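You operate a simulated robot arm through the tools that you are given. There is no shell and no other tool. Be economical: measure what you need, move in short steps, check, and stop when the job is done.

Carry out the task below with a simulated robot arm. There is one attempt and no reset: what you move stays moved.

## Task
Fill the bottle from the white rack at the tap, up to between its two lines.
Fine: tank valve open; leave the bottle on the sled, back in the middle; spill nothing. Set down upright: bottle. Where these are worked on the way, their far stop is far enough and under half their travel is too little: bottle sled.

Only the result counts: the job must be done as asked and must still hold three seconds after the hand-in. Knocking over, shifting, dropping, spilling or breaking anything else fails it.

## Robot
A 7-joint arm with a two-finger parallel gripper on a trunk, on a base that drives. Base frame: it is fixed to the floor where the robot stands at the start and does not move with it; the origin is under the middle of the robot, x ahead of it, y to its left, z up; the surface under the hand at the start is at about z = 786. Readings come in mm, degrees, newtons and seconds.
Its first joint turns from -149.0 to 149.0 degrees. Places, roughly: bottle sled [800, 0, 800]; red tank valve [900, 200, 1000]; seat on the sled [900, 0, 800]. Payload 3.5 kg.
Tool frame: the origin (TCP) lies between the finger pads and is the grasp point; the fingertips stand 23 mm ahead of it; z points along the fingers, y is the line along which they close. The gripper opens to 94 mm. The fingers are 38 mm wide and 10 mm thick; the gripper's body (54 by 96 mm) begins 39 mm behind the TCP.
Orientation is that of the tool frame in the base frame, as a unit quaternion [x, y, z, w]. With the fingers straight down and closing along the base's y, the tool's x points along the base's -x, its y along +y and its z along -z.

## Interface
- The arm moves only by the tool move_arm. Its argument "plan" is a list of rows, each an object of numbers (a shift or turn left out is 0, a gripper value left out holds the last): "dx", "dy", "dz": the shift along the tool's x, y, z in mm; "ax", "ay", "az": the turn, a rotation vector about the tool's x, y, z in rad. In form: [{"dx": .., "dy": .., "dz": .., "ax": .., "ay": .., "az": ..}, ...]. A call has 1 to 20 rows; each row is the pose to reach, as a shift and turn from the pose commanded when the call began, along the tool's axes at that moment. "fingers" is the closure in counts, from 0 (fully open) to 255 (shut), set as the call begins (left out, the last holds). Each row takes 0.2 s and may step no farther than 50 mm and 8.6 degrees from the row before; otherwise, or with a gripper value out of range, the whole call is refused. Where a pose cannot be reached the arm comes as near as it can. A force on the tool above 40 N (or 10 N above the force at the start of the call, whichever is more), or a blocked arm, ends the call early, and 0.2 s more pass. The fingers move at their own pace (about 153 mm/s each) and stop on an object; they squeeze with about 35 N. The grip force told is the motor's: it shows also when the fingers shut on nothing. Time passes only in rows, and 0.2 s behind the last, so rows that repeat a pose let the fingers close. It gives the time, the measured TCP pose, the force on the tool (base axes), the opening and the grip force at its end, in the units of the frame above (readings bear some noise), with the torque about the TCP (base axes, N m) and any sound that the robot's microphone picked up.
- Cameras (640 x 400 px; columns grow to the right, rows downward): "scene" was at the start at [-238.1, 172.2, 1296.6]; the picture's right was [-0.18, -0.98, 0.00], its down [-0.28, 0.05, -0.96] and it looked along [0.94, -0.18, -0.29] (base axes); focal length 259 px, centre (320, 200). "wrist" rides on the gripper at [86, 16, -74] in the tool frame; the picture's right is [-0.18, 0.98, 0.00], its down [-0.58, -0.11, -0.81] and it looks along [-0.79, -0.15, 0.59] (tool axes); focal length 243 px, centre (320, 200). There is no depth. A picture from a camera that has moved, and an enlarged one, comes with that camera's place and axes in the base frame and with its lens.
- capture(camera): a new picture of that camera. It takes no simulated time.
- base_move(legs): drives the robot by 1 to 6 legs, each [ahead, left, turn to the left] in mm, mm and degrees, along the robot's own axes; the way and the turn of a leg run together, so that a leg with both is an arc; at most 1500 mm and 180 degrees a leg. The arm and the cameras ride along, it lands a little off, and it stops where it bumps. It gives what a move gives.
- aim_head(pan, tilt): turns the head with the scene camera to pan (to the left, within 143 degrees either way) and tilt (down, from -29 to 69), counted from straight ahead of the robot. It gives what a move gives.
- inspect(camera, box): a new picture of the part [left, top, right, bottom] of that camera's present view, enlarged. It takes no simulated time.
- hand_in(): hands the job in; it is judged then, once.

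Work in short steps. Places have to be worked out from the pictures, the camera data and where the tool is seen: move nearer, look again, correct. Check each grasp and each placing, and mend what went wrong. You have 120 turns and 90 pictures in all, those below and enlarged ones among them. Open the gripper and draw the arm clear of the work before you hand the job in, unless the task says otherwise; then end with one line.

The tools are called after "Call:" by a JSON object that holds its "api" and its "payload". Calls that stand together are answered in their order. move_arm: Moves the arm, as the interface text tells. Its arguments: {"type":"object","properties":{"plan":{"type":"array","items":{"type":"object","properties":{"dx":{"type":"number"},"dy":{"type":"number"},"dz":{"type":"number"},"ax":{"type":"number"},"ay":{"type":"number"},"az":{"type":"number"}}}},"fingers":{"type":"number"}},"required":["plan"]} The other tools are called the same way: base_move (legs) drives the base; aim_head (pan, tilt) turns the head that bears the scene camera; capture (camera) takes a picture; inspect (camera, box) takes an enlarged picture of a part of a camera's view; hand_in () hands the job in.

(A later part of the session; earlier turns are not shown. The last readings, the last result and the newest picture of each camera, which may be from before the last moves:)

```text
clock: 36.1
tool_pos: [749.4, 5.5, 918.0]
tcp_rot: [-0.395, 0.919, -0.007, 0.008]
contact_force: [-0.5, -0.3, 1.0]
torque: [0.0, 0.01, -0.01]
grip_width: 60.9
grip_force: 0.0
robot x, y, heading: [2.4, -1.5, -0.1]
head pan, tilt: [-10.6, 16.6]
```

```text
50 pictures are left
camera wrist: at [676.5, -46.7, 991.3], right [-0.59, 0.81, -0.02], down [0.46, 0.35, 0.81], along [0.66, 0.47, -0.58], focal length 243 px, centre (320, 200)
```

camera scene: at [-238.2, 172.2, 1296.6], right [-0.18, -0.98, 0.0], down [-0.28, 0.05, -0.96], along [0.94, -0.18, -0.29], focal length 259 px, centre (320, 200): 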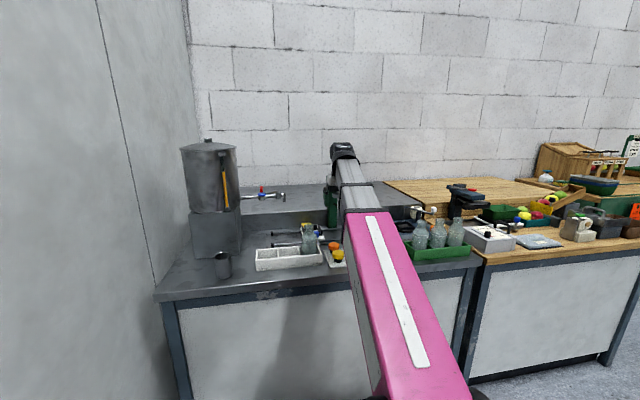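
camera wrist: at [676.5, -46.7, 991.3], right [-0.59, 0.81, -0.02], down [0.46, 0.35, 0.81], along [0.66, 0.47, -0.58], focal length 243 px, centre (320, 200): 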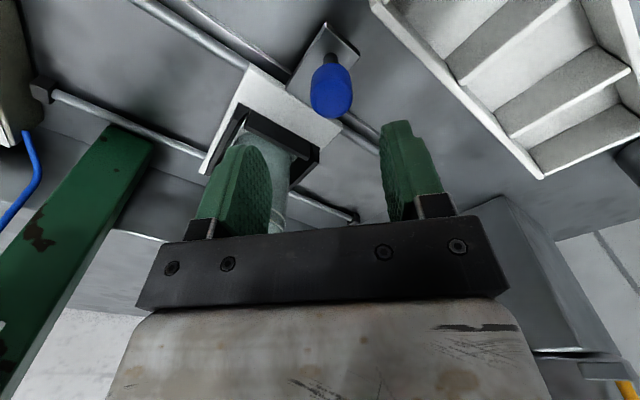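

The knob top is ≈(743,7). I correct by ~6 mm and descend to grip height.

Call:
{"api": "move_arm", "payload": {"plan": [{"dx": 1, "dy": 3, "dz": 5}, {"dx": 3, "dy": 5.5, "dz": 16}, {"dx": 3, "dy": 5.5, "dz": 30}, {"dx": 3, "dy": 5.5, "dz": 44}, {"dx": 3, "dy": 5.5, "dz": 58}, {"dx": 3, "dy": 5.5, "dz": 66}, {"dx": 3, "dy": 5.5, "dz": 71}]}}

Call:
{"api": "capture", "payload": {"camera": "wrist"}}

```text
clock: 37.7
tool_pos: [745.8, 6.4, 848.7]
tcp_rot: [-0.396, 0.918, -0.007, 0.008]
contact_force: [1.0, -0.9, 0.4]
torque: [0.0, 0.05, 0.0]
grip_width: 60.9
grip_force: 0.1
robot x, y, heading: [0.0, 3.7, -0.0]
head pan, tilt: [-10.6, 16.6]
```

```text
49 pictures are left
camera wrist: at [671.7, -45.1, 921.2], right [-0.59, 0.81, -0.02], down [0.46, 0.35, 0.81], along [0.66, 0.47, -0.58], focal length 243 px, centre (320, 200)
```

wrist: 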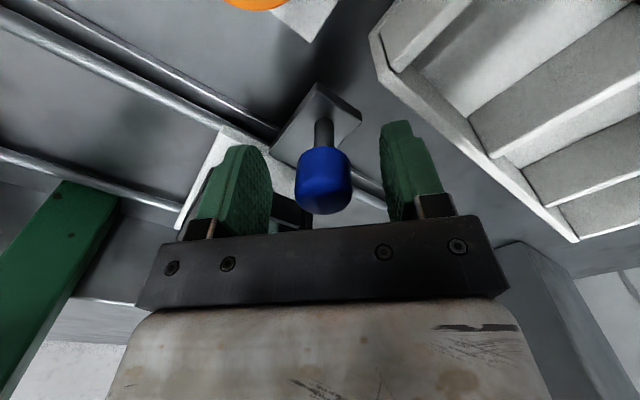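

The knob sits centered between the fingers. I close on it.

Call:
{"api": "move_arm", "payload": {"plan": [{}, {}, {}, {}], "fingers": 255}}

```text
clock: 38.7
tool_pos: [742.8, 6.0, 848.9]
tcp_rot: [-0.395, 0.919, -0.008, 0.007]
contact_force: [-14.0, 2.7, -3.0]
torque: [-0.2, 0.4, -0.17]
grip_width: 25.4
grip_force: 44.7
robot x, y, heading: [-1.6, -2.0, 0.2]
head pan, tilt: [-10.6, 16.6]
```

Gripped (25 mm). I relieve the sideways strain slightly and draw the sled left (+y) by 30 mm to feel the resistance.

Call:
{"api": "move_arm", "payload": {"plan": [{"dx": 1.5, "dy": 1.5}, {"dx": 0, "dy": 3}, {"dx": -4, "dy": 7}, {"dx": -9, "dy": 12}, {"dx": -14.5, "dy": 17}, {"dx": -20, "dy": 22}]}}

Call:
{"api": "inspect", "payload": {"camera": "scene", "box": [260, 190, 340, 240]}}

```text
clock: 40.1
tool_pos: [744.5, 36.2, 848.0]
tcp_rot: [-0.395, 0.918, -0.008, 0.009]
contact_force: [17.4, -1.9, 11.1]
torque: [-0.61, 0.22, -0.21]
grip_width: 25.1
grip_force: 44.8
robot x, y, heading: [4.8, -0.7, -0.0]
head pan, tilt: [-10.6, 16.6]
```

```text
8.00 times, centred on (300, 215) of scene
camera zoom: at [-237.8, 172.2, 1296.6], right [-0.18, -0.98, 0.0], down [-0.28, 0.05, -0.96], along [0.94, -0.18, -0.29], focal length 2073 px, centre (480, 80)
```

zoom: 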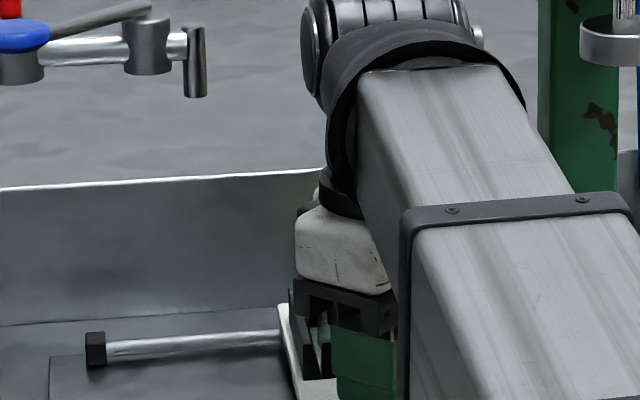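

The sled follows. I correct the lateral strain and continue left by 75 mm at gentle speed (clearance to the tap lever is ~30 mm).

Call:
{"api": "move_arm", "payload": {"plan": [{"dx": -3.5, "dy": 1.5}, {"dx": -8, "dy": 6}, {"dx": -13.5, "dy": 11}, {"dx": -19, "dy": 16.5}, {"dx": -25, "dy": 22}, {"dx": -31, "dy": 27.5}, {"dx": -37, "dy": 33}, {"dx": -43, "dy": 39}, {"dx": -49, "dy": 44.5}, {"dx": -54, "dy": 49}, {"dx": -56, "dy": 51}]}}

Call:
{"api": "capture", "payload": {"camera": "scene"}}

Call:
{"api": "capture", "payload": {"camera": "wrist"}}

```text
clock: 41.7
tool_pos: [744.7, 83.2, 849.6]
tcp_rot: [-0.396, 0.918, -0.008, 0.008]
contact_force: [-1.8, 1.6, 3.0]
torque: [0.05, -0.23, -0.17]
grip_width: 25.3
grip_force: 45.0
robot x, y, heading: [-0.7, -1.6, -0.1]
head pan, tilt: [-10.6, 16.6]
stopped in row 7: the force on the tool passed its limit at 41 N (the readings are from after the stop); the commanded pose is now the measured one
```

```text
47 pictures are left
camera scene: at [-238.3, 172.2, 1296.5], right [-0.18, -0.98, 0.0], down [-0.28, 0.05, -0.96], along [0.94, -0.18, -0.29], focal length 259 px, centre (320, 200)
```

scene: 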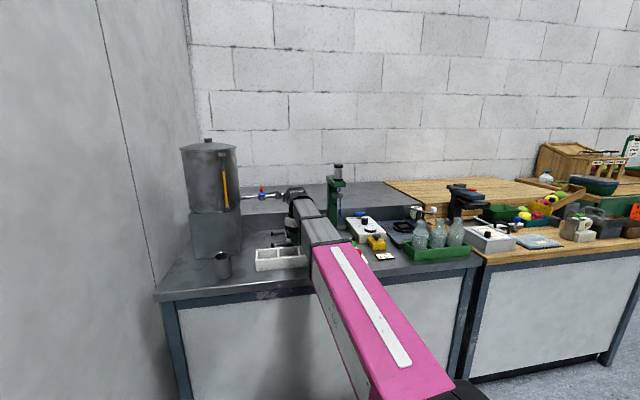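

```text
46 pictures are left
camera wrist: at [670.5, 32.7, 921.0], right [-0.59, 0.81, -0.02], down [0.46, 0.35, 0.81], along [0.66, 0.47, -0.58], focal length 243 px, centre (320, 200)
```

wrist: 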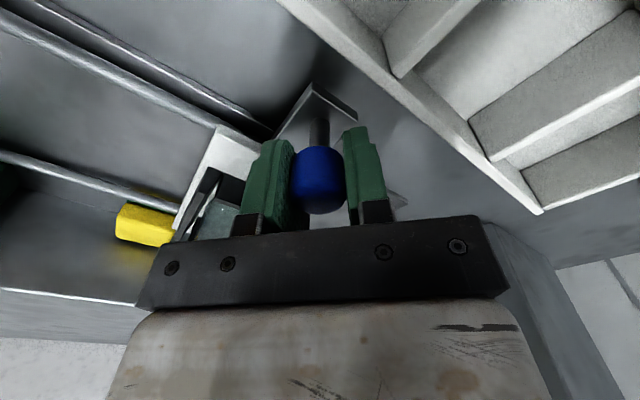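

The motion stopped on force at y=83. I look closely at the sled, bottle and tap from the scene camera.

Call:
{"api": "inspect", "payload": {"camera": "scene", "box": [240, 180, 340, 250]}}

```text
5.71 times, centred on (290, 215) of scene
camera zoom: at [-238.3, 172.2, 1296.5], right [-0.18, -0.98, 0.0], down [-0.28, 0.05, -0.96], along [0.94, -0.18, -0.29], focal length 1481 px, centre (491, 114)
```

zoom: 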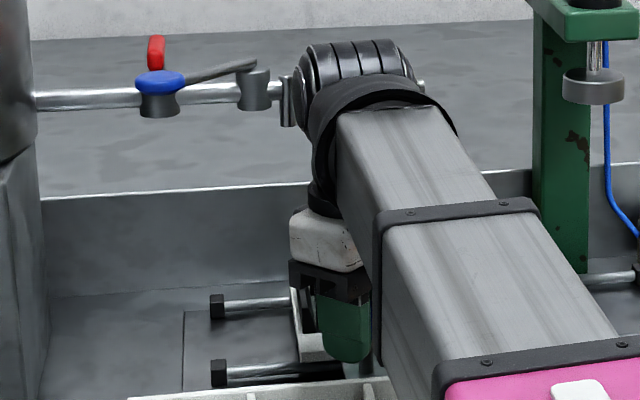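

The sled is still ~50 mm from its end blocks and nothing touches; probably a strain peak. I continue in smaller steps.

Call:
{"api": "move_arm", "payload": {"plan": [{"dx": -1.5, "dy": 1.4}, {"dx": -4.4, "dy": 4.1}, {"dx": -7.3, "dy": 6.9}, {"dx": -10.2, "dy": 9.6}, {"dx": -13, "dy": 12.4}, {"dx": -14.5, "dy": 13.8}]}}

```text
clock: 43.1
tool_pos: [744.2, 104.3, 848.7]
tcp_rot: [-0.396, 0.918, -0.008, 0.007]
contact_force: [-6.6, -0.3, 3.1]
torque: [0.14, -0.18, -0.16]
grip_width: 25.4
grip_force: 45.2
robot x, y, heading: [2.4, -0.0, 0.0]
head pan, tilt: [-10.6, 16.6]
```

It slides freely again. I continue toward the far stop.

Call:
{"api": "move_arm", "payload": {"plan": [{"dx": -1.5, "dy": 1.4}, {"dx": -4, "dy": 3.8}, {"dx": -6.5, "dy": 6.2}, {"dx": -9, "dy": 8.5}, {"dx": -11.5, "dy": 10.9}, {"dx": -14, "dy": 13.2}]}}

Call:
{"api": "inspect", "payload": {"camera": "scene", "box": [240, 180, 320, 245]}}

```text
clock: 44.5
tool_pos: [744.7, 122.5, 848.4]
tcp_rot: [-0.395, 0.919, -0.008, 0.007]
contact_force: [-8.7, 1.2, 24.8]
torque: [-0.57, 0.85, -0.02]
grip_width: 25.3
grip_force: 45.0
robot x, y, heading: [1.5, -0.5, 0.1]
head pan, tilt: [-10.6, 16.6]
```

```text
6.15 times, centred on (280, 212) of scene
camera zoom: at [-238.9, 172.1, 1296.4], right [-0.18, -0.98, 0.0], down [-0.28, 0.05, -0.96], along [0.94, -0.18, -0.29], focal length 1595 px, centre (566, 123)
```

zoom: 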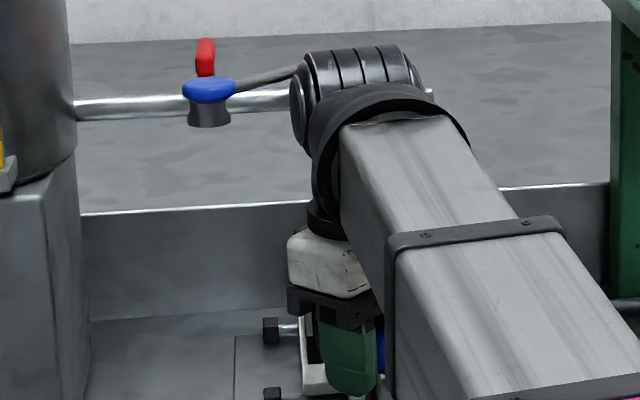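

Near the end of travel. I release the knob and rise, then move right to see the alignment of bottle and spout.

Call:
{"api": "move_arm", "payload": {"plan": [{}, {}, {}, {"dz": -5}, {"dz": -18}, {"dz": -32}, {"dz": -46}, {"dz": -56}, {"dz": -60}], "fingers": 90}}

Call:
{"api": "move_arm", "payload": {"plan": [{"dx": 3, "dy": -3}, {"dx": 12, "dy": -11}, {"dx": 24, "dy": -23}, {"dx": 38, "dy": -36}, {"dx": 52, "dy": -49}, {"dx": 66, "dy": -62}, {"dx": 80, "dy": -75}, {"dx": 90, "dy": -85}, {"dx": 94, "dy": -89}]}}

Call:
{"api": "inspect", "payload": {"camera": "scene", "box": [240, 180, 320, 245]}}

Call:
{"api": "capture", "payload": {"camera": "wrist"}}

```text
clock: 46.5
tool_pos: [742.8, 122.6, 908.4]
tcp_rot: [-0.396, 0.918, -0.008, 0.008]
contact_force: [-0.2, -0.1, 0.1]
torque: [-0.02, 0.02, 0.03]
grip_width: 61.0
grip_force: 0.1
robot x, y, heading: [-3.4, -2.4, -0.3]
head pan, tilt: [-10.6, 16.6]
```

```text
clock: 48.5
tool_pos: [743.2, -7.1, 909.6]
tcp_rot: [-0.396, 0.918, -0.007, 0.008]
contact_force: [-0.6, 0.3, 0.9]
torque: [-0.02, -0.01, -0.04]
grip_width: 60.8
grip_force: 0.1
robot x, y, heading: [-2.3, -1.7, 0.0]
head pan, tilt: [-10.6, 16.6]
```

```text
6.15 times, centred on (280, 212) of scene
camera zoom: at [-238.2, 172.2, 1296.6], right [-0.18, -0.98, 0.0], down [-0.28, 0.05, -0.96], along [0.94, -0.18, -0.29], focal length 1595 px, centre (566, 123)
```

zoom: 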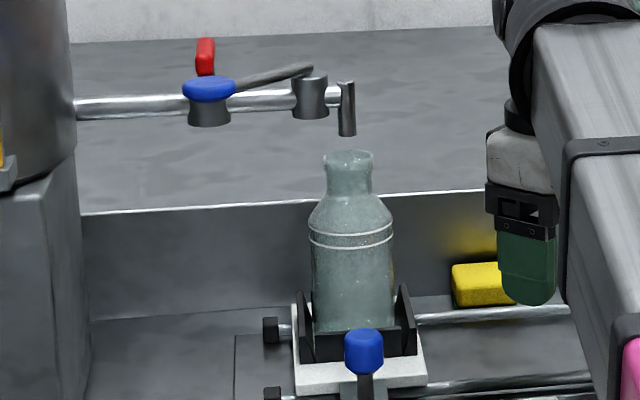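

```text
42 pictures are left
camera wrist: at [670.1, -57.4, 981.5], right [-0.59, 0.81, -0.02], down [0.46, 0.35, 0.81], along [0.66, 0.47, -0.58], focal length 243 px, centre (320, 200)
```

wrist: 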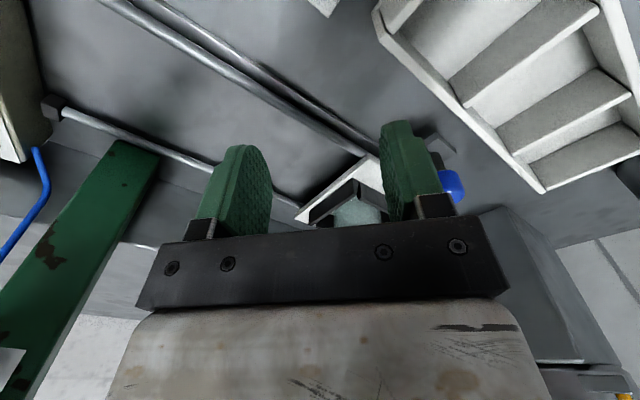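

Bottle mouth and spout line up well. Now I need a clear view of the red valve: I raise the hand and tilt/yaw it so the wrist camera sees the valves over the gripper.

Call:
{"api": "move_arm", "payload": {"plan": [{"dz": -5}, {"dz": -20}, {"dz": -40}, {"dz": -65}, {"dz": -90}, {"dz": -115}, {"dz": -140}, {"dz": -160}, {"dz": -175}, {"dz": -180}]}}

Call:
{"api": "move_arm", "payload": {"plan": [{"ay": -0.05, "az": -0.05}, {"ay": -0.12, "az": -0.1}, {"ay": -0.2, "az": -0.15}, {"ay": -0.28, "az": -0.2}, {"ay": -0.34, "az": -0.25}, {"ay": -0.38, "az": -0.28}]}}

Call:
{"api": "capture", "payload": {"camera": "wrist"}}

```text
clock: 50.7
tool_pos: [738.2, -5.8, 1088.3]
tcp_rot: [-0.395, 0.918, -0.008, 0.009]
contact_force: [0.2, 0.0, 0.1]
torque: [-0.01, -0.02, 0.02]
grip_width: 60.6
grip_force: 0.2
robot x, y, heading: [1.1, -0.2, 0.0]
head pan, tilt: [-10.6, 16.6]
```

```text
clock: 52.1
tool_pos: [739.9, -4.7, 1087.3]
tcp_rot: [-0.514, 0.836, 0.067, 0.179]
contact_force: [0.6, 0.1, -0.1]
torque: [0.0, 0.01, 0.02]
grip_width: 60.8
grip_force: 0.1
robot x, y, heading: [2.1, 0.9, -0.1]
head pan, tilt: [-10.6, 16.6]
```

```text
41 pictures are left
camera wrist: at [671.8, -91.6, 1123.6], right [-0.79, 0.61, -0.01], down [0.14, 0.2, 0.97], along [0.59, 0.77, -0.24], focal length 243 px, centre (320, 200)
```

wrist: 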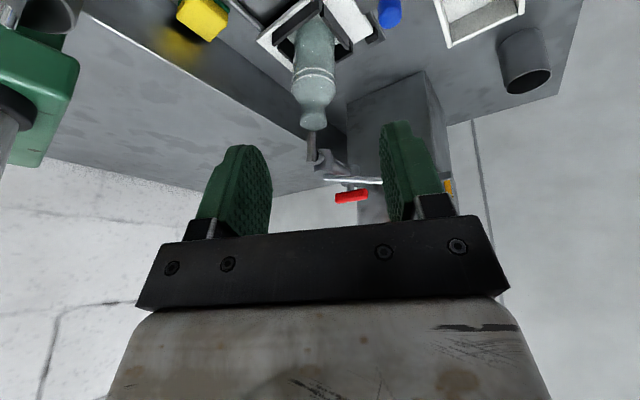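

Now the tap and the red handle are visible. I enlarge them.

Call:
{"api": "inspect", "payload": {"camera": "wrist", "box": [280, 115, 400, 215]}}

```text
4.00 times, centred on (340, 165) of wrist
camera zoom: at [671.8, -91.6, 1123.6], right [-0.79, 0.61, -0.01], down [0.14, 0.2, 0.97], along [0.59, 0.77, -0.24], focal length 970 px, centre (240, 340)
```

zoom: 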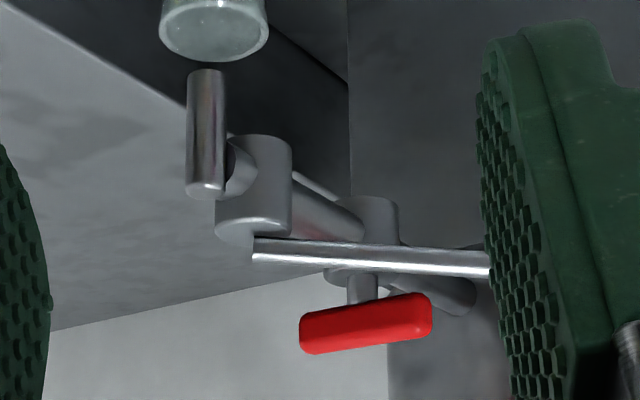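

The red valve is a T-bar on a vertical stem: bar from (822,214) to (874,214), z≈1030, lying across the pipe, pivot ≈(848,214). I plan to grip it from above. First I untilt.

Call:
{"api": "move_arm", "payload": {"plan": [{"ay": 0.05, "az": 0.04}, {"ay": 0.12, "az": 0.09}, {"ay": 0.2, "az": 0.15}, {"ay": 0.28, "az": 0.21}, {"ay": 0.34, "az": 0.25}, {"ay": 0.38, "az": 0.28}]}}

Call:
{"api": "move_arm", "payload": {"plan": [{"dx": -4, "dy": 1}, {"dx": -16, "dy": 5}, {"dx": -34, "dy": 10}, {"dx": -56, "dy": 17}, {"dx": -80, "dy": 24}, {"dx": -104, "dy": 32}, {"dx": -128, "dy": 39}, {"dx": -150, "dy": 46}, {"dx": -166, "dy": 51}, {"dx": -175, "dy": 53}]}}

```text
clock: 53.5
tool_pos: [739.6, -3.1, 1089.6]
tcp_rot: [-0.395, 0.918, -0.009, 0.007]
contact_force: [0.5, -0.1, 0.7]
torque: [0.0, 0.01, -0.02]
grip_width: 60.7
grip_force: 0.0
robot x, y, heading: [0.3, -3.3, -0.4]
head pan, tilt: [-10.6, 16.6]
```

```text
clock: 55.7
tool_pos: [822.1, 158.2, 1088.3]
tcp_rot: [-0.395, 0.919, -0.008, 0.008]
contact_force: [-0.2, 0.1, -0.6]
torque: [-0.04, 0.01, 0.0]
grip_width: 60.5
grip_force: 0.0
robot x, y, heading: [-0.1, 2.7, 0.0]
head pan, tilt: [-10.6, 16.6]
```

Reach is fine. I move over the pivot while turning to yaw 0 (fingers closing along y).

Call:
{"api": "move_arm", "payload": {"plan": [{"dx": -3, "dy": 1, "az": 0.05}, {"dx": -12, "dy": 4, "az": 0.14}, {"dx": -22, "dy": 7, "az": 0.25}, {"dx": -32, "dy": 10, "az": 0.37}, {"dx": -42, "dy": 14, "az": 0.49}, {"dx": -50, "dy": 17, "az": 0.61}, {"dx": -56, "dy": 19, "az": 0.72}, {"dx": -58, "dy": 20, "az": 0.79}, {"dx": -58, "dy": 20, "az": 0.813}]}}

Call:
{"api": "capture", "payload": {"camera": "wrist"}}

Call:
{"api": "inspect", "payload": {"camera": "scene", "box": [220, 140, 320, 240]}}

```text
clock: 57.7
tool_pos: [846.7, 214.9, 1089.3]
tcp_rot: [0.0, 1.0, -0.004, 0.011]
contact_force: [-0.5, 0.3, 0.1]
torque: [0.0, 0.03, -0.01]
grip_width: 60.8
grip_force: 0.1
robot x, y, heading: [3.4, -2.2, -0.2]
head pan, tilt: [-10.6, 16.6]
```

```text
39 pictures are left
camera wrist: at [757.9, 231.9, 1160.6], right [0.18, 0.98, 0.0], down [0.56, -0.1, 0.82], along [0.8, -0.15, -0.57], focal length 243 px, centre (320, 200)
```

wrist: 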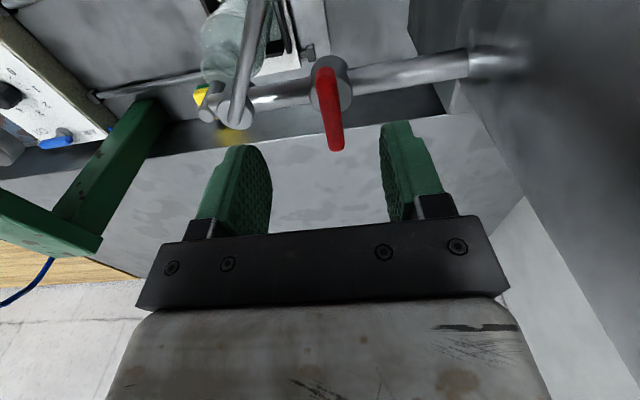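

```text
4.00 times, centred on (270, 190) of scene
camera zoom: at [-238.2, 172.2, 1296.6], right [-0.18, -0.98, 0.0], down [-0.28, 0.05, -0.96], along [0.94, -0.18, -0.29], focal length 1036 px, centre (520, 240)
```

zoom: 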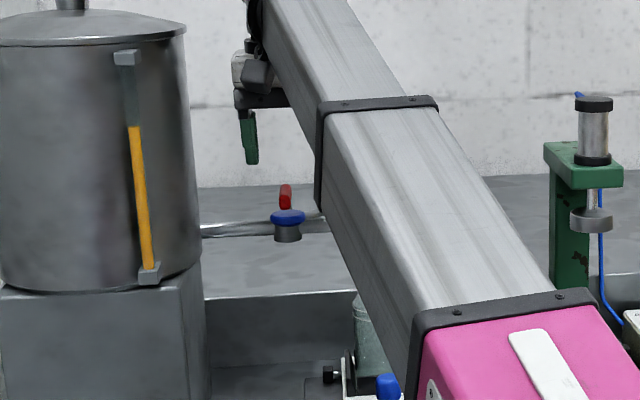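

A clear top view: the red bar spans x 823–875 at y≈219. I shift 4 mm left, descend to z≈1040 and close on the bar.

Call:
{"api": "move_arm", "payload": {"plan": [{"dy": 1, "dz": 4}, {"dy": 3, "dz": 14}, {"dy": 4, "dz": 26}, {"dy": 4, "dz": 38}, {"dy": 4, "dz": 46}, {"dy": 4, "dz": 49}]}}

Call:
{"api": "capture", "payload": {"camera": "wrist"}}

```text
clock: 59.1
tool_pos: [848.0, 218.1, 1041.0]
tcp_rot: [0.0, 1.0, -0.004, 0.011]
contact_force: [-0.3, 0.0, -0.2]
torque: [-0.01, -0.07, -0.01]
grip_width: 60.7
grip_force: 0.1
robot x, y, heading: [1.2, -1.4, -0.3]
head pan, tilt: [-10.6, 16.6]
```

```text
37 pictures are left
camera wrist: at [758.9, 235.5, 1112.2], right [0.18, 0.98, 0.0], down [0.56, -0.1, 0.82], along [0.8, -0.15, -0.57], focal length 243 px, centre (320, 200)
```

wrist: 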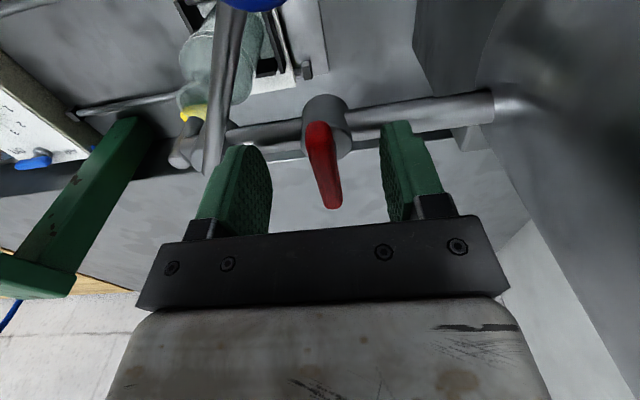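

The bar is centered between the fingers. I close.

Call:
{"api": "move_arm", "payload": {"plan": [{}, {}, {}, {}], "fingers": 255}}

Call:
{"api": "inspect", "payload": {"camera": "wrist", "box": [160, 60, 480, 240]}}

```text
clock: 60.1
tool_pos: [848.8, 222.2, 1039.7]
tcp_rot: [-0.001, 1.0, -0.002, 0.01]
contact_force: [0.3, 23.0, -1.1]
torque: [0.63, -0.16, 0.15]
grip_width: 12.0
grip_force: 44.9
robot x, y, heading: [-0.5, -0.2, -0.1]
head pan, tilt: [-10.6, 16.6]
```

```text
2.00 times, centred on (320, 150) of wrist
camera zoom: at [758.9, 237.3, 1112.2], right [0.18, 0.98, 0.0], down [0.56, -0.1, 0.82], along [0.81, -0.15, -0.57], focal length 485 px, centre (320, 300)
```

zoom: 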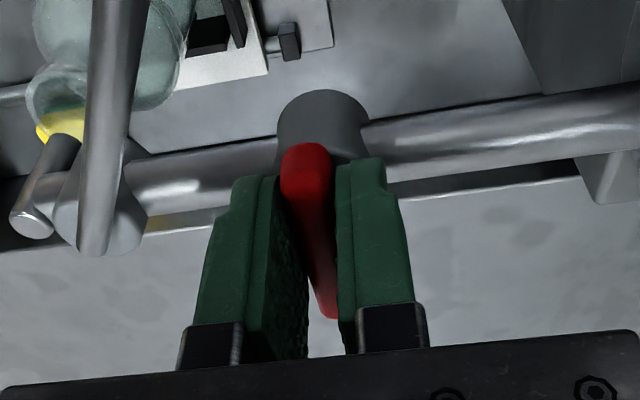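

Gripped at 12 mm with 23 N side strain; pivot is really at y≈222. I relieve this and try turning counter-clockwise (az −) in small steps.

Call:
{"api": "move_arm", "payload": {"plan": [{"dy": 2}, {"dy": 3.5}, {"dy": 3.5, "az": -0.05}, {"dy": 3.5, "az": -0.12}, {"dy": 3.5, "az": -0.2}]}}

Call:
{"api": "inspect", "payload": {"camera": "wrist", "box": [160, 60, 480, 240]}}

```text
clock: 61.3
tool_pos: [848.5, 220.0, 1039.6]
tcp_rot: [-0.099, 0.995, -0.006, 0.012]
contact_force: [1.4, -6.9, 6.0]
torque: [0.85, -1.39, -0.03]
grip_width: 12.0
grip_force: 45.3
robot x, y, heading: [-1.1, 1.1, -0.3]
head pan, tilt: [-10.6, 16.6]
```

```text
2.00 times, centred on (320, 150) of wrist
camera zoom: at [757.4, 219.3, 1112.2], right [-0.01, 1.0, -0.01], down [0.57, 0.02, 0.82], along [0.82, 0.01, -0.57], focal length 485 px, centre (320, 300)
```

zoom: 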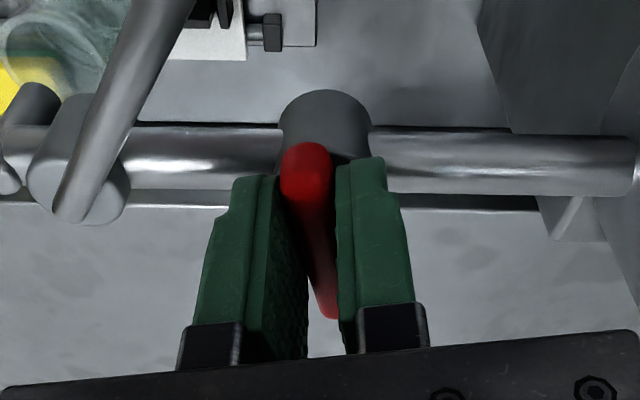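

It turns freely. I continue counter-clockwise in a first chunk and check for flow.

Call:
{"api": "move_arm", "payload": {"plan": [{"az": -0.08}, {"az": -0.18}, {"az": -0.28}, {"az": -0.38}, {"az": -0.48}]}}

Call:
{"api": "capture", "payload": {"camera": "wrist"}}

```text
clock: 62.3
tool_pos: [849.4, 217.2, 1040.6]
tcp_rot: [-0.284, 0.959, -0.009, 0.009]
contact_force: [0.9, -6.8, 2.5]
torque: [0.84, -0.2, -0.05]
grip_width: 12.2
grip_force: 45.0
robot x, y, heading: [2.7, -0.2, 0.3]
head pan, tilt: [-10.6, 16.6]
stopped in row 5: the force on the tool passed its limit at 41 N (the readings are from after the stop); the commanded pose is now the measured one
```

```text
34 pictures are left
camera wrist: at [764.9, 185.2, 1112.6], right [-0.38, 0.92, -0.02], down [0.53, 0.24, 0.82], along [0.76, 0.3, -0.58], focal length 243 px, centre (320, 200)
```

wrist: 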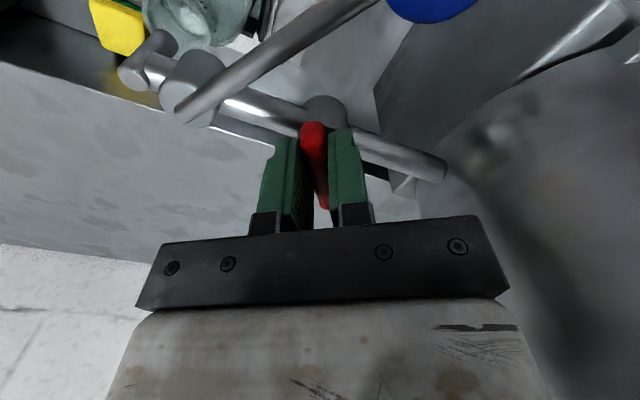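

Handle has turned 33° together with the fingers; the strain was from a small pivot mismatch. I continue.

Call:
{"api": "move_arm", "payload": {"plan": [{"az": -0.06, "dy": -0.5}, {"az": -0.14, "dy": -0.7}, {"az": -0.22, "dy": -1}, {"az": -0.3, "dy": -1}]}}

Call:
{"api": "inspect", "payload": {"camera": "scene", "box": [240, 180, 320, 240]}}

```text
clock: 63.3
tool_pos: [849.9, 215.1, 1039.8]
tcp_rot: [-0.425, 0.905, -0.011, 0.007]
contact_force: [6.3, -18.3, -1.0]
torque: [1.38, -0.48, -0.12]
grip_width: 12.6
grip_force: 44.7
robot x, y, heading: [2.5, 0.6, -0.2]
head pan, tilt: [-10.6, 16.6]
```

```text
6.67 times, centred on (280, 210) of scene
camera zoom: at [-237.6, 171.4, 1296.7], right [-0.19, -0.98, 0.0], down [-0.28, 0.05, -0.96], along [0.94, -0.18, -0.29], focal length 1728 px, centre (587, 133)
```

zoom: 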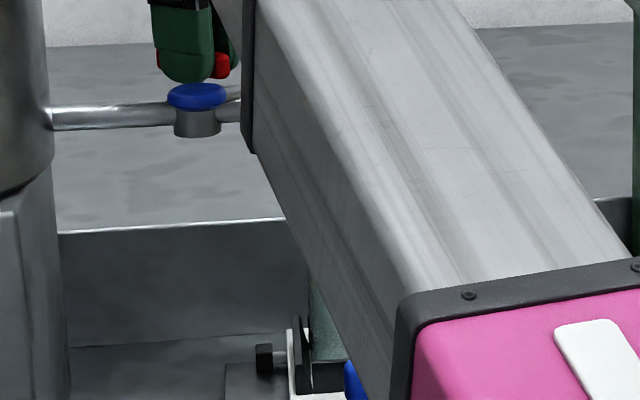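

50° now, no sound of flow. I ease the side strain and continue the turn.

Call:
{"api": "move_arm", "payload": {"plan": [{"az": -0.04, "dx": 1.2, "dy": -1}, {"az": -0.11, "dx": 1.5, "dy": -1.5}, {"az": -0.19, "dx": 1.7, "dy": -1.5}, {"az": -0.27, "dx": 1.9, "dy": -1.8}, {"az": -0.34, "dx": 2, "dy": -2}]}}

Call:
{"api": "capture", "payload": {"camera": "wrist"}}

```text
clock: 64.5
tool_pos: [852.5, 215.9, 1039.2]
tcp_rot: [-0.573, 0.82, -0.012, 0.007]
contact_force: [29.2, -2.2, 6.2]
torque: [1.33, -0.04, -0.17]
grip_width: 12.4
grip_force: 45.1
robot x, y, heading: [4.3, -0.4, -0.0]
head pan, tilt: [-10.6, 16.6]
```

```text
32 pictures are left
camera wrist: at [804.0, 140.7, 1113.8], right [-0.86, 0.51, -0.03], down [0.28, 0.52, 0.81], along [0.43, 0.69, -0.59], focal length 243 px, centre (320, 200)
```

wrist: 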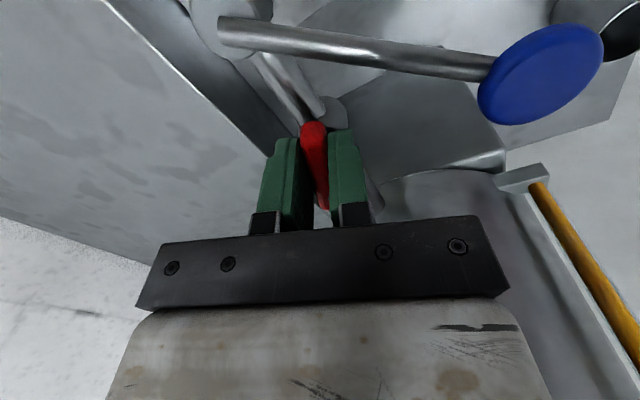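

70° now. I relieve the x strain and finish the quarter-turn.

Call:
{"api": "move_arm", "payload": {"plan": [{"dx": -0.9, "dy": -2.4, "az": -0.03}, {"az": -0.1, "dx": -1, "dy": -2.8}, {"az": -0.18, "dx": -1.1, "dy": -3.2}, {"az": -0.26, "dx": -1.2, "dy": -3.6}, {"az": -0.34, "dx": -1.2, "dy": -4}, {"az": -0.37, "dx": -1.2, "dy": -4}]}}

Call:
{"api": "capture", "payload": {"camera": "wrist"}}

```text
clock: 65.9
tool_pos: [854.4, 215.0, 1040.6]
tcp_rot: [0.713, -0.701, 0.013, -0.004]
contact_force: [13.8, 2.5, 10.7]
torque: [1.45, 0.45, -0.98]
grip_width: 12.4
grip_force: 44.9
robot x, y, heading: [1.8, -1.2, -0.1]
head pan, tilt: [-10.6, 16.6]
```

```text
31 pictures are left
camera wrist: at [836.6, 129.3, 1114.7], right [-0.99, 0.17, -0.02], down [0.08, 0.59, 0.8], along [0.15, 0.79, -0.6], focal length 243 px, centre (320, 200)
```

wrist: 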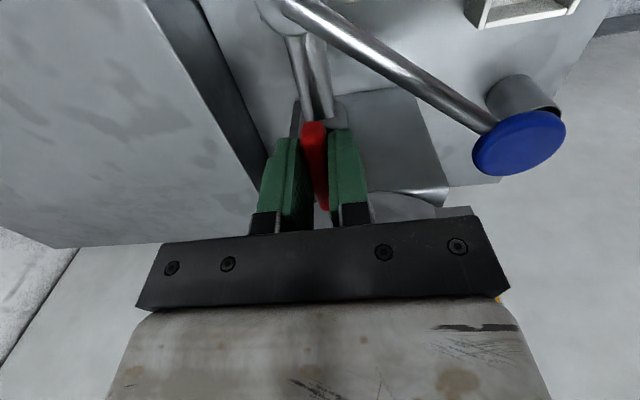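

The quarter-turn is complete (yaw 91°, end-stop torque). No flow sound so far. I release the red bar and rise.

Call:
{"api": "move_arm", "payload": {"plan": [{}, {}, {}, {"dz": -5}, {"dz": -18}, {"dz": -34}, {"dz": -50}, {"dz": -58}, {"dz": -60}], "fingers": 60}}

Call:
{"api": "capture", "payload": {"camera": "wrist"}}

```text
clock: 67.9
tool_pos: [851.4, 214.1, 1100.7]
tcp_rot: [0.714, -0.7, 0.013, -0.003]
contact_force: [-0.4, -0.1, -0.3]
torque: [-0.01, 0.02, 0.01]
grip_width: 71.8
grip_force: 0.1
robot x, y, heading: [-0.7, -1.0, 0.4]
head pan, tilt: [-10.6, 16.6]
```

```text
30 pictures are left
camera wrist: at [834.8, 129.2, 1174.9], right [-0.99, 0.17, -0.02], down [0.08, 0.59, 0.8], along [0.15, 0.79, -0.6], focal length 243 px, centre (320, 200)
```

wrist: 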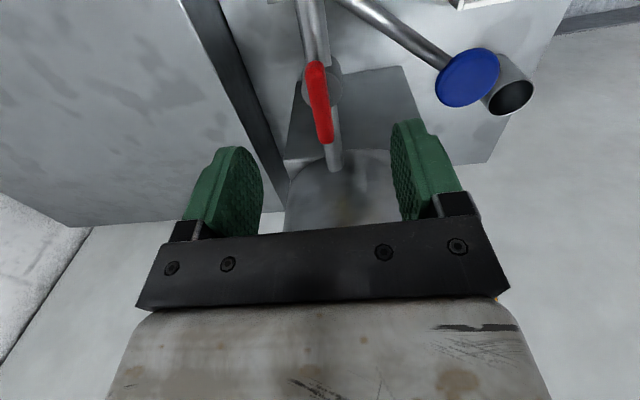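

The red bar is now in line with the pipe. The blue tap knob is a disc at ≈(764,214,1028). I move above it while turning to yaw ≈17°.

Call:
{"api": "move_arm", "payload": {"plan": [{"dy": 3, "az": 0.05}, {"dy": 12, "az": 0.16}, {"dy": 24, "az": 0.29}, {"dy": 36, "az": 0.42}, {"dy": 48, "az": 0.55}, {"dy": 58, "az": 0.68}, {"dy": 68, "az": 0.81}, {"dy": 76, "az": 0.94}, {"dy": 82, "az": 1.07}, {"dy": 86, "az": 1.19}, {"dy": 87, "az": 1.29}]}}

Call:
{"api": "capture", "payload": {"camera": "wrist"}}

Call:
{"api": "inspect", "payload": {"camera": "scene", "box": [230, 160, 330, 240]}}

```text
clock: 69.5
tool_pos: [787.8, 214.8, 1098.7]
tcp_rot: [-0.392, 0.92, -0.01, 0.013]
contact_force: [0.7, 0.6, -1.1]
torque: [-0.02, -0.07, -0.06]
grip_width: 72.0
grip_force: 0.0
robot x, y, heading: [-4.4, -3.1, 0.1]
head pan, tilt: [-10.6, 16.6]
stopped in row 8: the force on the tool passed its limit at 64 N (the readings are from after the stop); the commanded pose is now the measured one
```

```text
29 pictures are left
camera wrist: at [712.7, 165.3, 1170.7], right [-0.58, 0.81, -0.03], down [0.45, 0.35, 0.82], along [0.67, 0.46, -0.57], focal length 243 px, centre (320, 200)
```

wrist: 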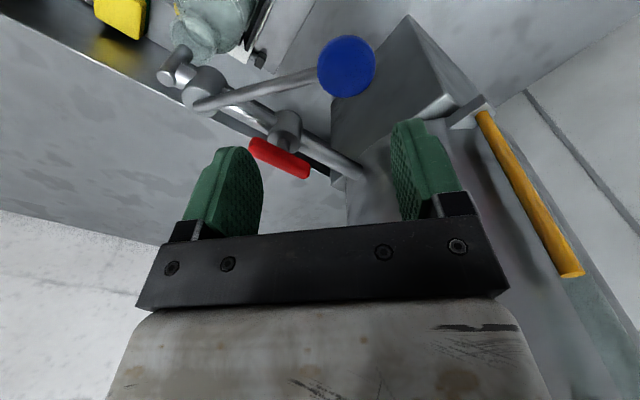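

```text
5.00 times, centred on (280, 200) of scene
camera zoom: at [-237.9, 172.0, 1296.6], right [-0.18, -0.98, 0.0], down [-0.28, 0.05, -0.96], along [0.94, -0.18, -0.29], focal length 1296 px, centre (520, 200)
```

zoom: 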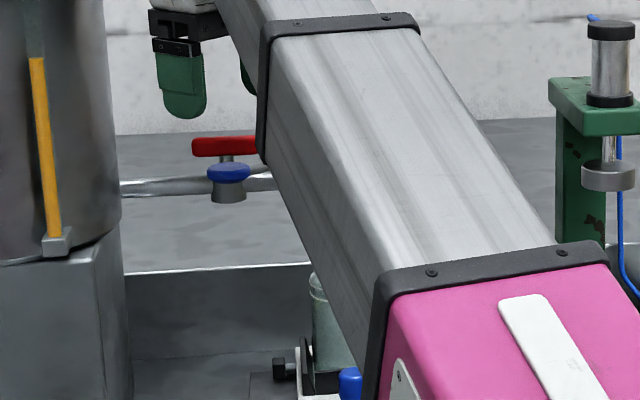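

That stop was again the camera bracket touching the forearm at this yaw/height; nothing else moved. To straddle the lever properly I need yaw ≈ −40°, so I first reach out to (860,175) and rotate there where there was clearance.

Call:
{"api": "move_arm", "payload": {"plan": [{"dx": -1, "dy": -4}, {"dx": -4, "dy": -16}, {"dx": -8, "dy": -32}, {"dx": -12, "dy": -48}, {"dx": -16, "dy": -64}, {"dx": -19, "dy": -75}, {"dx": -20, "dy": -80}]}}

Call:
{"api": "move_arm", "payload": {"plan": [{"az": 0.05}, {"az": 0.16}, {"az": 0.29}, {"az": 0.42}, {"az": 0.55}, {"az": 0.68}, {"az": 0.81}, {"az": 0.94}, {"az": 1.07}, {"az": 1.2}, {"az": 1.32}, {"az": 1.42}, {"az": 1.49}]}}

```text
clock: 71.2
tool_pos: [859.4, 174.7, 1101.1]
tcp_rot: [-0.392, 0.92, -0.01, 0.013]
contact_force: [1.4, -0.5, 0.8]
torque: [0.02, 0.0, 0.0]
grip_width: 72.0
grip_force: 0.0
robot x, y, heading: [2.4, 1.5, -0.1]
head pan, tilt: [-10.6, 16.6]
```

```text
clock: 74.0
tool_pos: [859.5, 175.9, 1101.9]
tcp_rot: [0.336, 0.942, 0.0, 0.017]
contact_force: [-0.7, 0.5, 0.2]
torque: [0.02, 0.0, -0.01]
grip_width: 72.1
grip_force: 0.0
robot x, y, heading: [-0.8, -0.8, 0.2]
head pan, tilt: [-10.6, 16.6]
```

Rotation worked. Now I move over the blue knob with this yaw, at z≈1085.

Call:
{"api": "move_arm", "payload": {"plan": [{"dx": 4, "dy": -1}, {"dx": 16, "dy": -5, "dz": 4}, {"dx": 32, "dy": -10, "dz": 8}, {"dx": 48, "dy": -15, "dz": 12}, {"dx": 64, "dy": -20, "dz": 15}, {"dx": 80, "dy": -25, "dz": 15}, {"dx": 92, "dy": -29, "dz": 15}, {"dx": 98, "dy": -31, "dz": 15}]}}

Call:
{"api": "capture", "payload": {"camera": "wrist"}}

```text
clock: 75.8
tool_pos: [764.6, 212.5, 1083.2]
tcp_rot: [0.335, 0.942, 0.001, 0.017]
contact_force: [0.1, -0.2, -0.7]
torque: [-0.01, 0.0, -0.01]
grip_width: 71.7
grip_force: 0.0
robot x, y, heading: [3.2, -1.1, 0.1]
head pan, tilt: [-10.6, 16.6]
```

```text
27 pictures are left
camera wrist: at [704.3, 280.1, 1153.5], right [0.76, 0.65, 0.02], down [0.36, -0.44, 0.82], along [0.54, -0.62, -0.57], focal length 243 px, centre (320, 200)
```

wrist: 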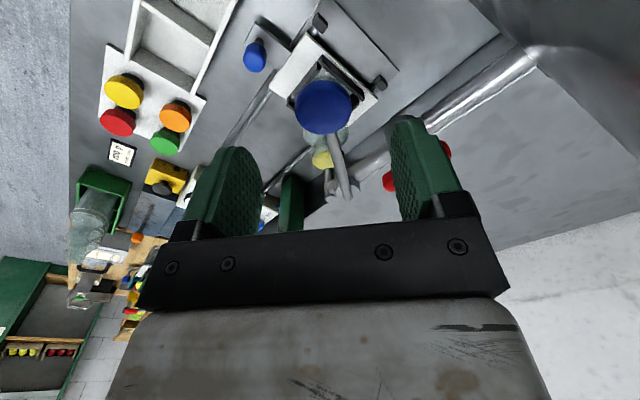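

The knob is centered (≈(762,217)). I descend to grip height z≈1034 and check.

Call:
{"api": "move_arm", "payload": {"plan": [{"dx": 2, "dy": 1, "dz": 4}, {"dx": 4, "dy": 2, "dz": 14}, {"dx": 5, "dy": 2.5, "dz": 26}, {"dx": 5, "dy": 2.5, "dz": 38}, {"dx": 5, "dy": 2.5, "dz": 46}, {"dx": 5, "dy": 2.5, "dz": 49}]}}

Call:
{"api": "capture", "payload": {"camera": "wrist"}}

```text
clock: 77.2
tool_pos: [762.6, 217.2, 1034.3]
tcp_rot: [0.335, 0.942, 0.001, 0.017]
contact_force: [-0.3, -0.2, 0.3]
torque: [0.0, -0.02, 0.0]
grip_width: 72.1
grip_force: 0.1
robot x, y, heading: [-0.2, -3.5, -0.1]
head pan, tilt: [-10.6, 16.6]
```

```text
26 pictures are left
camera wrist: at [703.2, 285.5, 1105.3], right [0.76, 0.65, 0.02], down [0.36, -0.44, 0.82], along [0.54, -0.62, -0.57], focal length 243 px, centre (320, 200)
```

wrist: 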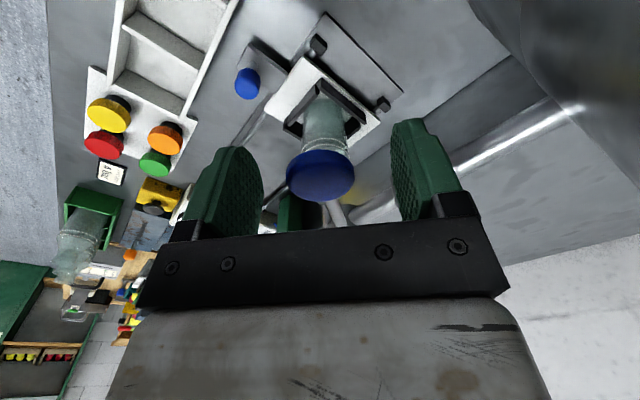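

The bottle is visible right above the knob, so I can watch filling. I close on the knob.

Call:
{"api": "move_arm", "payload": {"plan": [{}, {}, {}], "fingers": 255}}

Call:
{"api": "inspect", "payload": {"camera": "wrist", "box": [230, 60, 430, 240]}}

```text
clock: 78.0
tool_pos: [762.8, 216.5, 1033.7]
tcp_rot: [0.335, 0.942, 0.001, 0.017]
contact_force: [-3.0, -3.0, -2.6]
torque: [0.07, 0.13, -0.14]
grip_width: 32.4
grip_force: 45.5
robot x, y, heading: [1.6, 0.2, -0.1]
head pan, tilt: [-10.6, 16.6]
```

```text
2.22 times, centred on (330, 150) of wrist
camera zoom: at [703.0, 285.3, 1105.3], right [0.76, 0.65, 0.02], down [0.36, -0.44, 0.82], along [0.54, -0.62, -0.57], focal length 539 px, centre (298, 311)
```

zoom: 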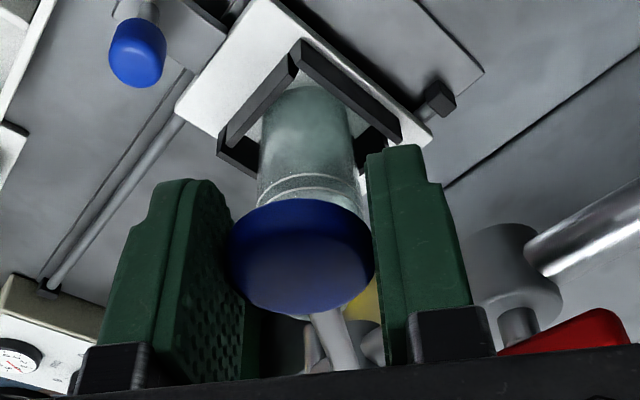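

Gripped (32 mm). I rotate the lever counter-clockwise about its pivot by ~6° as a test, and look.

Call:
{"api": "move_arm", "payload": {"plan": [{"dx": 0, "dy": -3.7, "az": -0.035}, {"dx": -0.3, "dy": -7.5, "az": -0.07}, {"dx": -0.5, "dy": -10.7, "az": -0.1}]}}

Call:
{"api": "inspect", "payload": {"camera": "wrist", "box": [230, 60, 430, 240]}}

```text
clock: 78.6
tool_pos: [764.8, 216.2, 1033.8]
tcp_rot: [0.299, 0.954, 0.006, 0.019]
contact_force: [5.2, 3.9, -6.9]
torque: [0.27, 0.14, 0.02]
grip_width: 32.9
grip_force: 44.9
robot x, y, heading: [2.2, -0.6, -0.0]
head pan, tilt: [-10.6, 16.6]
stopped in row 3: the force on the tool passed its limit at 46 N (the readings are from after the stop); the commanded pose is now the measured one
```

```text
2.22 times, centred on (330, 150) of wrist
camera zoom: at [698.1, 279.4, 1105.5], right [0.71, 0.7, 0.03], down [0.38, -0.42, 0.82], along [0.59, -0.57, -0.57], focal length 539 px, centre (298, 311)
```

zoom: 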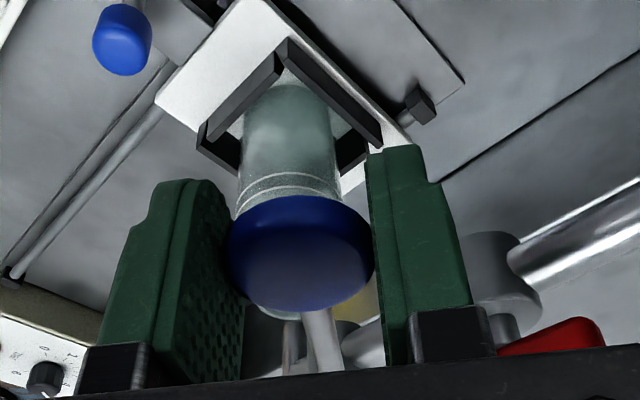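

Blocked in that direction (closed stop), so opening is the other way. I turn the knob clockwise by ~6° and look.

Call:
{"api": "move_arm", "payload": {"plan": [{"dx": -0.4, "dy": 2.6}, {"dx": -0.8, "dy": 5.3}, {"dx": -1.3, "dy": 8}, {"dx": -1.9, "dy": 10.4}]}}

Call:
{"api": "inspect", "payload": {"camera": "wrist", "box": [230, 60, 430, 240]}}

```text
clock: 79.4
tool_pos: [764.1, 216.9, 1034.9]
tcp_rot: [0.3, 0.954, 0.0, 0.018]
contact_force: [-4.7, -5.4, 2.5]
torque: [-0.64, -0.61, 0.04]
grip_width: 32.5
grip_force: 45.1
robot x, y, heading: [2.2, 0.1, -0.1]
head pan, tilt: [-10.6, 16.6]
stopped in row 3: the force on the tool passed its limit at 44 N (the readings are from after the stop); the commanded pose is now the measured one
```

```text
2.22 times, centred on (330, 150) of wrist
camera zoom: at [698.9, 280.4, 1105.5], right [0.71, 0.7, 0.02], down [0.39, -0.41, 0.82], along [0.58, -0.58, -0.57], focal length 539 px, centre (298, 311)
```

zoom: 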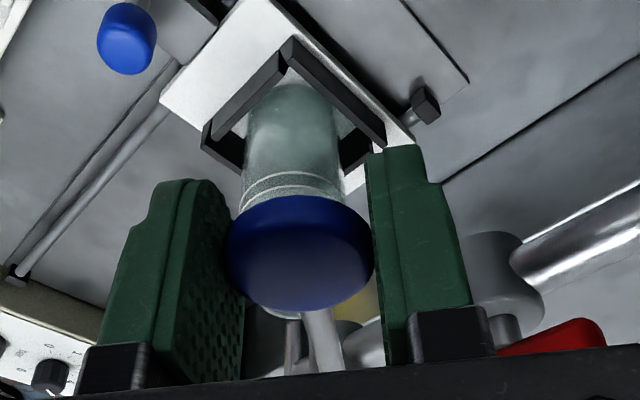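

Blocked sideways both ways, so the lever isn't a horizontal swing; the flat blue pad suggests it is pressed down (or lifted). I try pressing down slightly while holding it.

Call:
{"api": "move_arm", "payload": {"plan": [{"dz": 2}, {"dz": 4}, {"dz": 6}]}}

Call:
{"api": "inspect", "payload": {"camera": "wrist", "box": [230, 60, 430, 240]}}

```text
clock: 80.2
tool_pos: [763.8, 216.2, 1028.9]
tcp_rot: [0.3, 0.954, 0.001, 0.016]
contact_force: [-8.8, -4.0, 15.3]
torque: [-0.78, -0.97, -0.01]
grip_width: 32.7
grip_force: 45.3
robot x, y, heading: [2.9, 1.5, -0.2]
head pan, tilt: [-10.6, 16.6]
```

```text
2.22 times, centred on (330, 150) of wrist
camera zoom: at [698.7, 280.4, 1100.0], right [0.71, 0.7, 0.02], down [0.39, -0.42, 0.82], along [0.58, -0.58, -0.57], focal length 539 px, centre (298, 311)
```

zoom: 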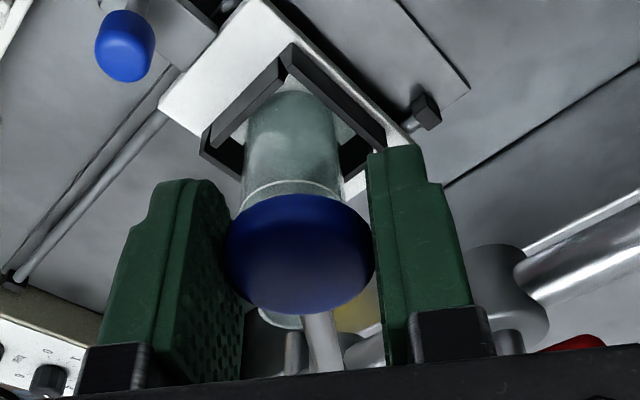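

The knob moves down with spring-like resistance (~13 N). I press another 6 mm and look for flow.

Call:
{"api": "move_arm", "payload": {"plan": [{"dz": 3}, {"dz": 6}]}}

Call:
{"api": "inspect", "payload": {"camera": "wrist", "box": [230, 60, 430, 240]}}

```text
clock: 80.8
tool_pos: [764.9, 216.9, 1022.6]
tcp_rot: [0.301, 0.953, 0.001, 0.017]
contact_force: [-11.8, -7.5, 15.0]
torque: [-0.84, -0.91, 0.02]
grip_width: 32.5
grip_force: 45.7
robot x, y, heading: [2.9, 0.8, 0.2]
head pan, tilt: [-10.6, 16.6]
```

```text
2.22 times, centred on (330, 150) of wrist
camera zoom: at [698.8, 280.4, 1094.2], right [0.71, 0.7, 0.02], down [0.39, -0.42, 0.82], along [0.58, -0.58, -0.57], focal length 539 px, centre (298, 311)
```

zoom: 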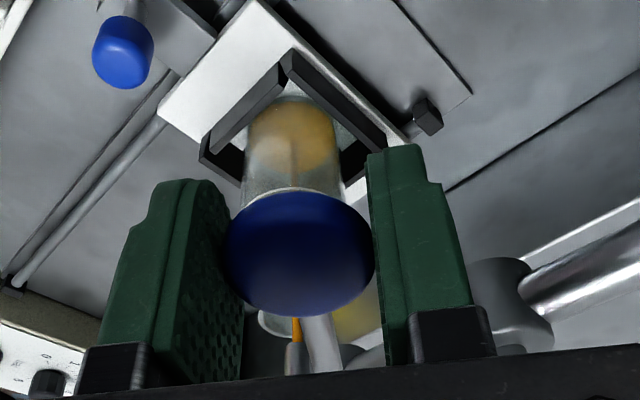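

Orange liquid is now flowing through the spout into the bottle. I zoom to see the level before letting time pass.

Call:
{"api": "inspect", "payload": {"camera": "wrist", "box": [290, 90, 350, 160]}}

Call:
{"api": "inspect", "payload": {"camera": "scene", "box": [240, 170, 340, 250]}}

```text
5.71 times, centred on (320, 125) of wrist
camera zoom: at [698.8, 280.4, 1094.2], right [0.71, 0.7, 0.02], down [0.39, -0.42, 0.82], along [0.58, -0.58, -0.57], focal length 1386 px, centre (320, 629)
```

zoom: 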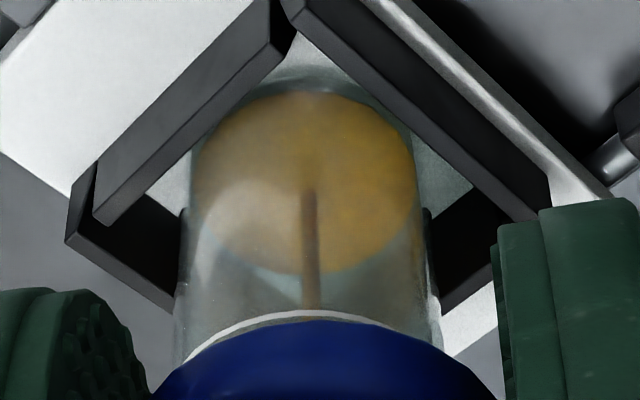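

```text
5.00 times, centred on (290, 210) of scene
camera zoom: at [-238.7, 171.7, 1296.5], right [-0.18, -0.98, 0.0], down [-0.28, 0.05, -0.96], along [0.94, -0.18, -0.29], focal length 1296 px, centre (470, 150)
```

zoom: 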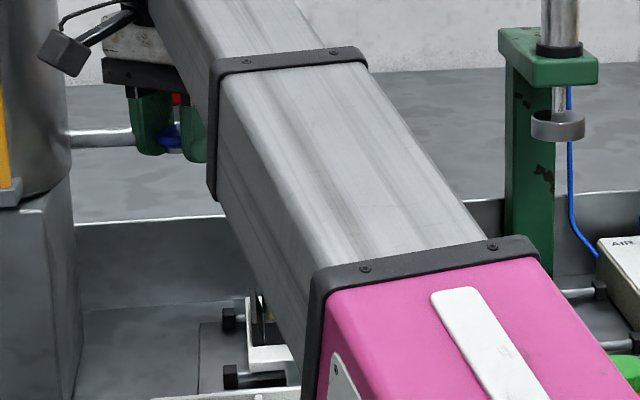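

Level is still near the bottom; the target is when the liquid's near arc reaches just past the lower white ring (row ~315 in this zoom). I hold for 0.6 s and look again.

Call:
{"api": "move_arm", "payload": {"plan": [{}, {}]}}

Call:
{"api": "inspect", "payload": {"camera": "wrist", "box": [290, 90, 350, 160]}}

```text
clock: 81.4
tool_pos: [763.5, 216.2, 1021.9]
tcp_rot: [0.301, 0.953, 0.001, 0.017]
contact_force: [-13.9, -9.8, 10.6]
torque: [-0.54, -0.54, -0.01]
grip_width: 32.7
grip_force: 45.0
robot x, y, heading: [2.0, -3.0, 0.1]
head pan, tilt: [-10.6, 16.6]
```

```text
5.71 times, centred on (320, 125) of wrist
camera zoom: at [698.8, 280.4, 1094.1], right [0.71, 0.7, 0.02], down [0.39, -0.42, 0.82], along [0.58, -0.58, -0.57], focal length 1386 px, centre (320, 629)
```

zoom: 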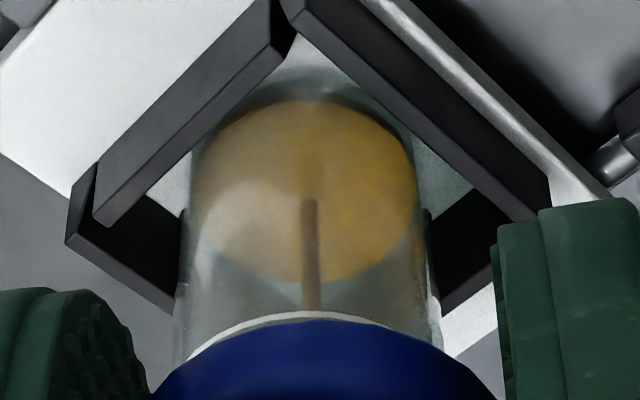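

The level rises about 5–6 mm/s, needing ≈13 s more. I hold for ~8 s in two calls and then check.

Call:
{"api": "move_arm", "payload": {"plan": [{}, {}, {}, {}, {}, {}, {}, {}, {}, {}, {}, {}, {}, {}, {}, {}, {}, {}, {}, {}]}}

Call:
{"api": "inspect", "payload": {"camera": "wrist", "box": [290, 90, 350, 160]}}

```text
clock: 85.6
tool_pos: [763.9, 216.3, 1023.4]
tcp_rot: [0.3, 0.954, 0.0, 0.016]
contact_force: [-16.7, -15.7, 2.7]
torque: [-0.13, 0.14, 0.0]
grip_width: 32.7
grip_force: 45.4
robot x, y, heading: [-1.8, -2.7, -0.2]
head pan, tilt: [-10.6, 16.6]
```

```text
5.71 times, centred on (320, 125) of wrist
camera zoom: at [699.0, 280.3, 1094.3], right [0.71, 0.7, 0.02], down [0.39, -0.42, 0.82], along [0.58, -0.58, -0.57], focal length 1386 px, centre (320, 629)
```

zoom: 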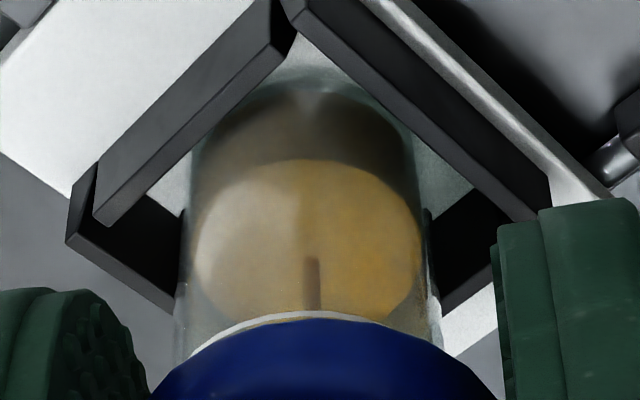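

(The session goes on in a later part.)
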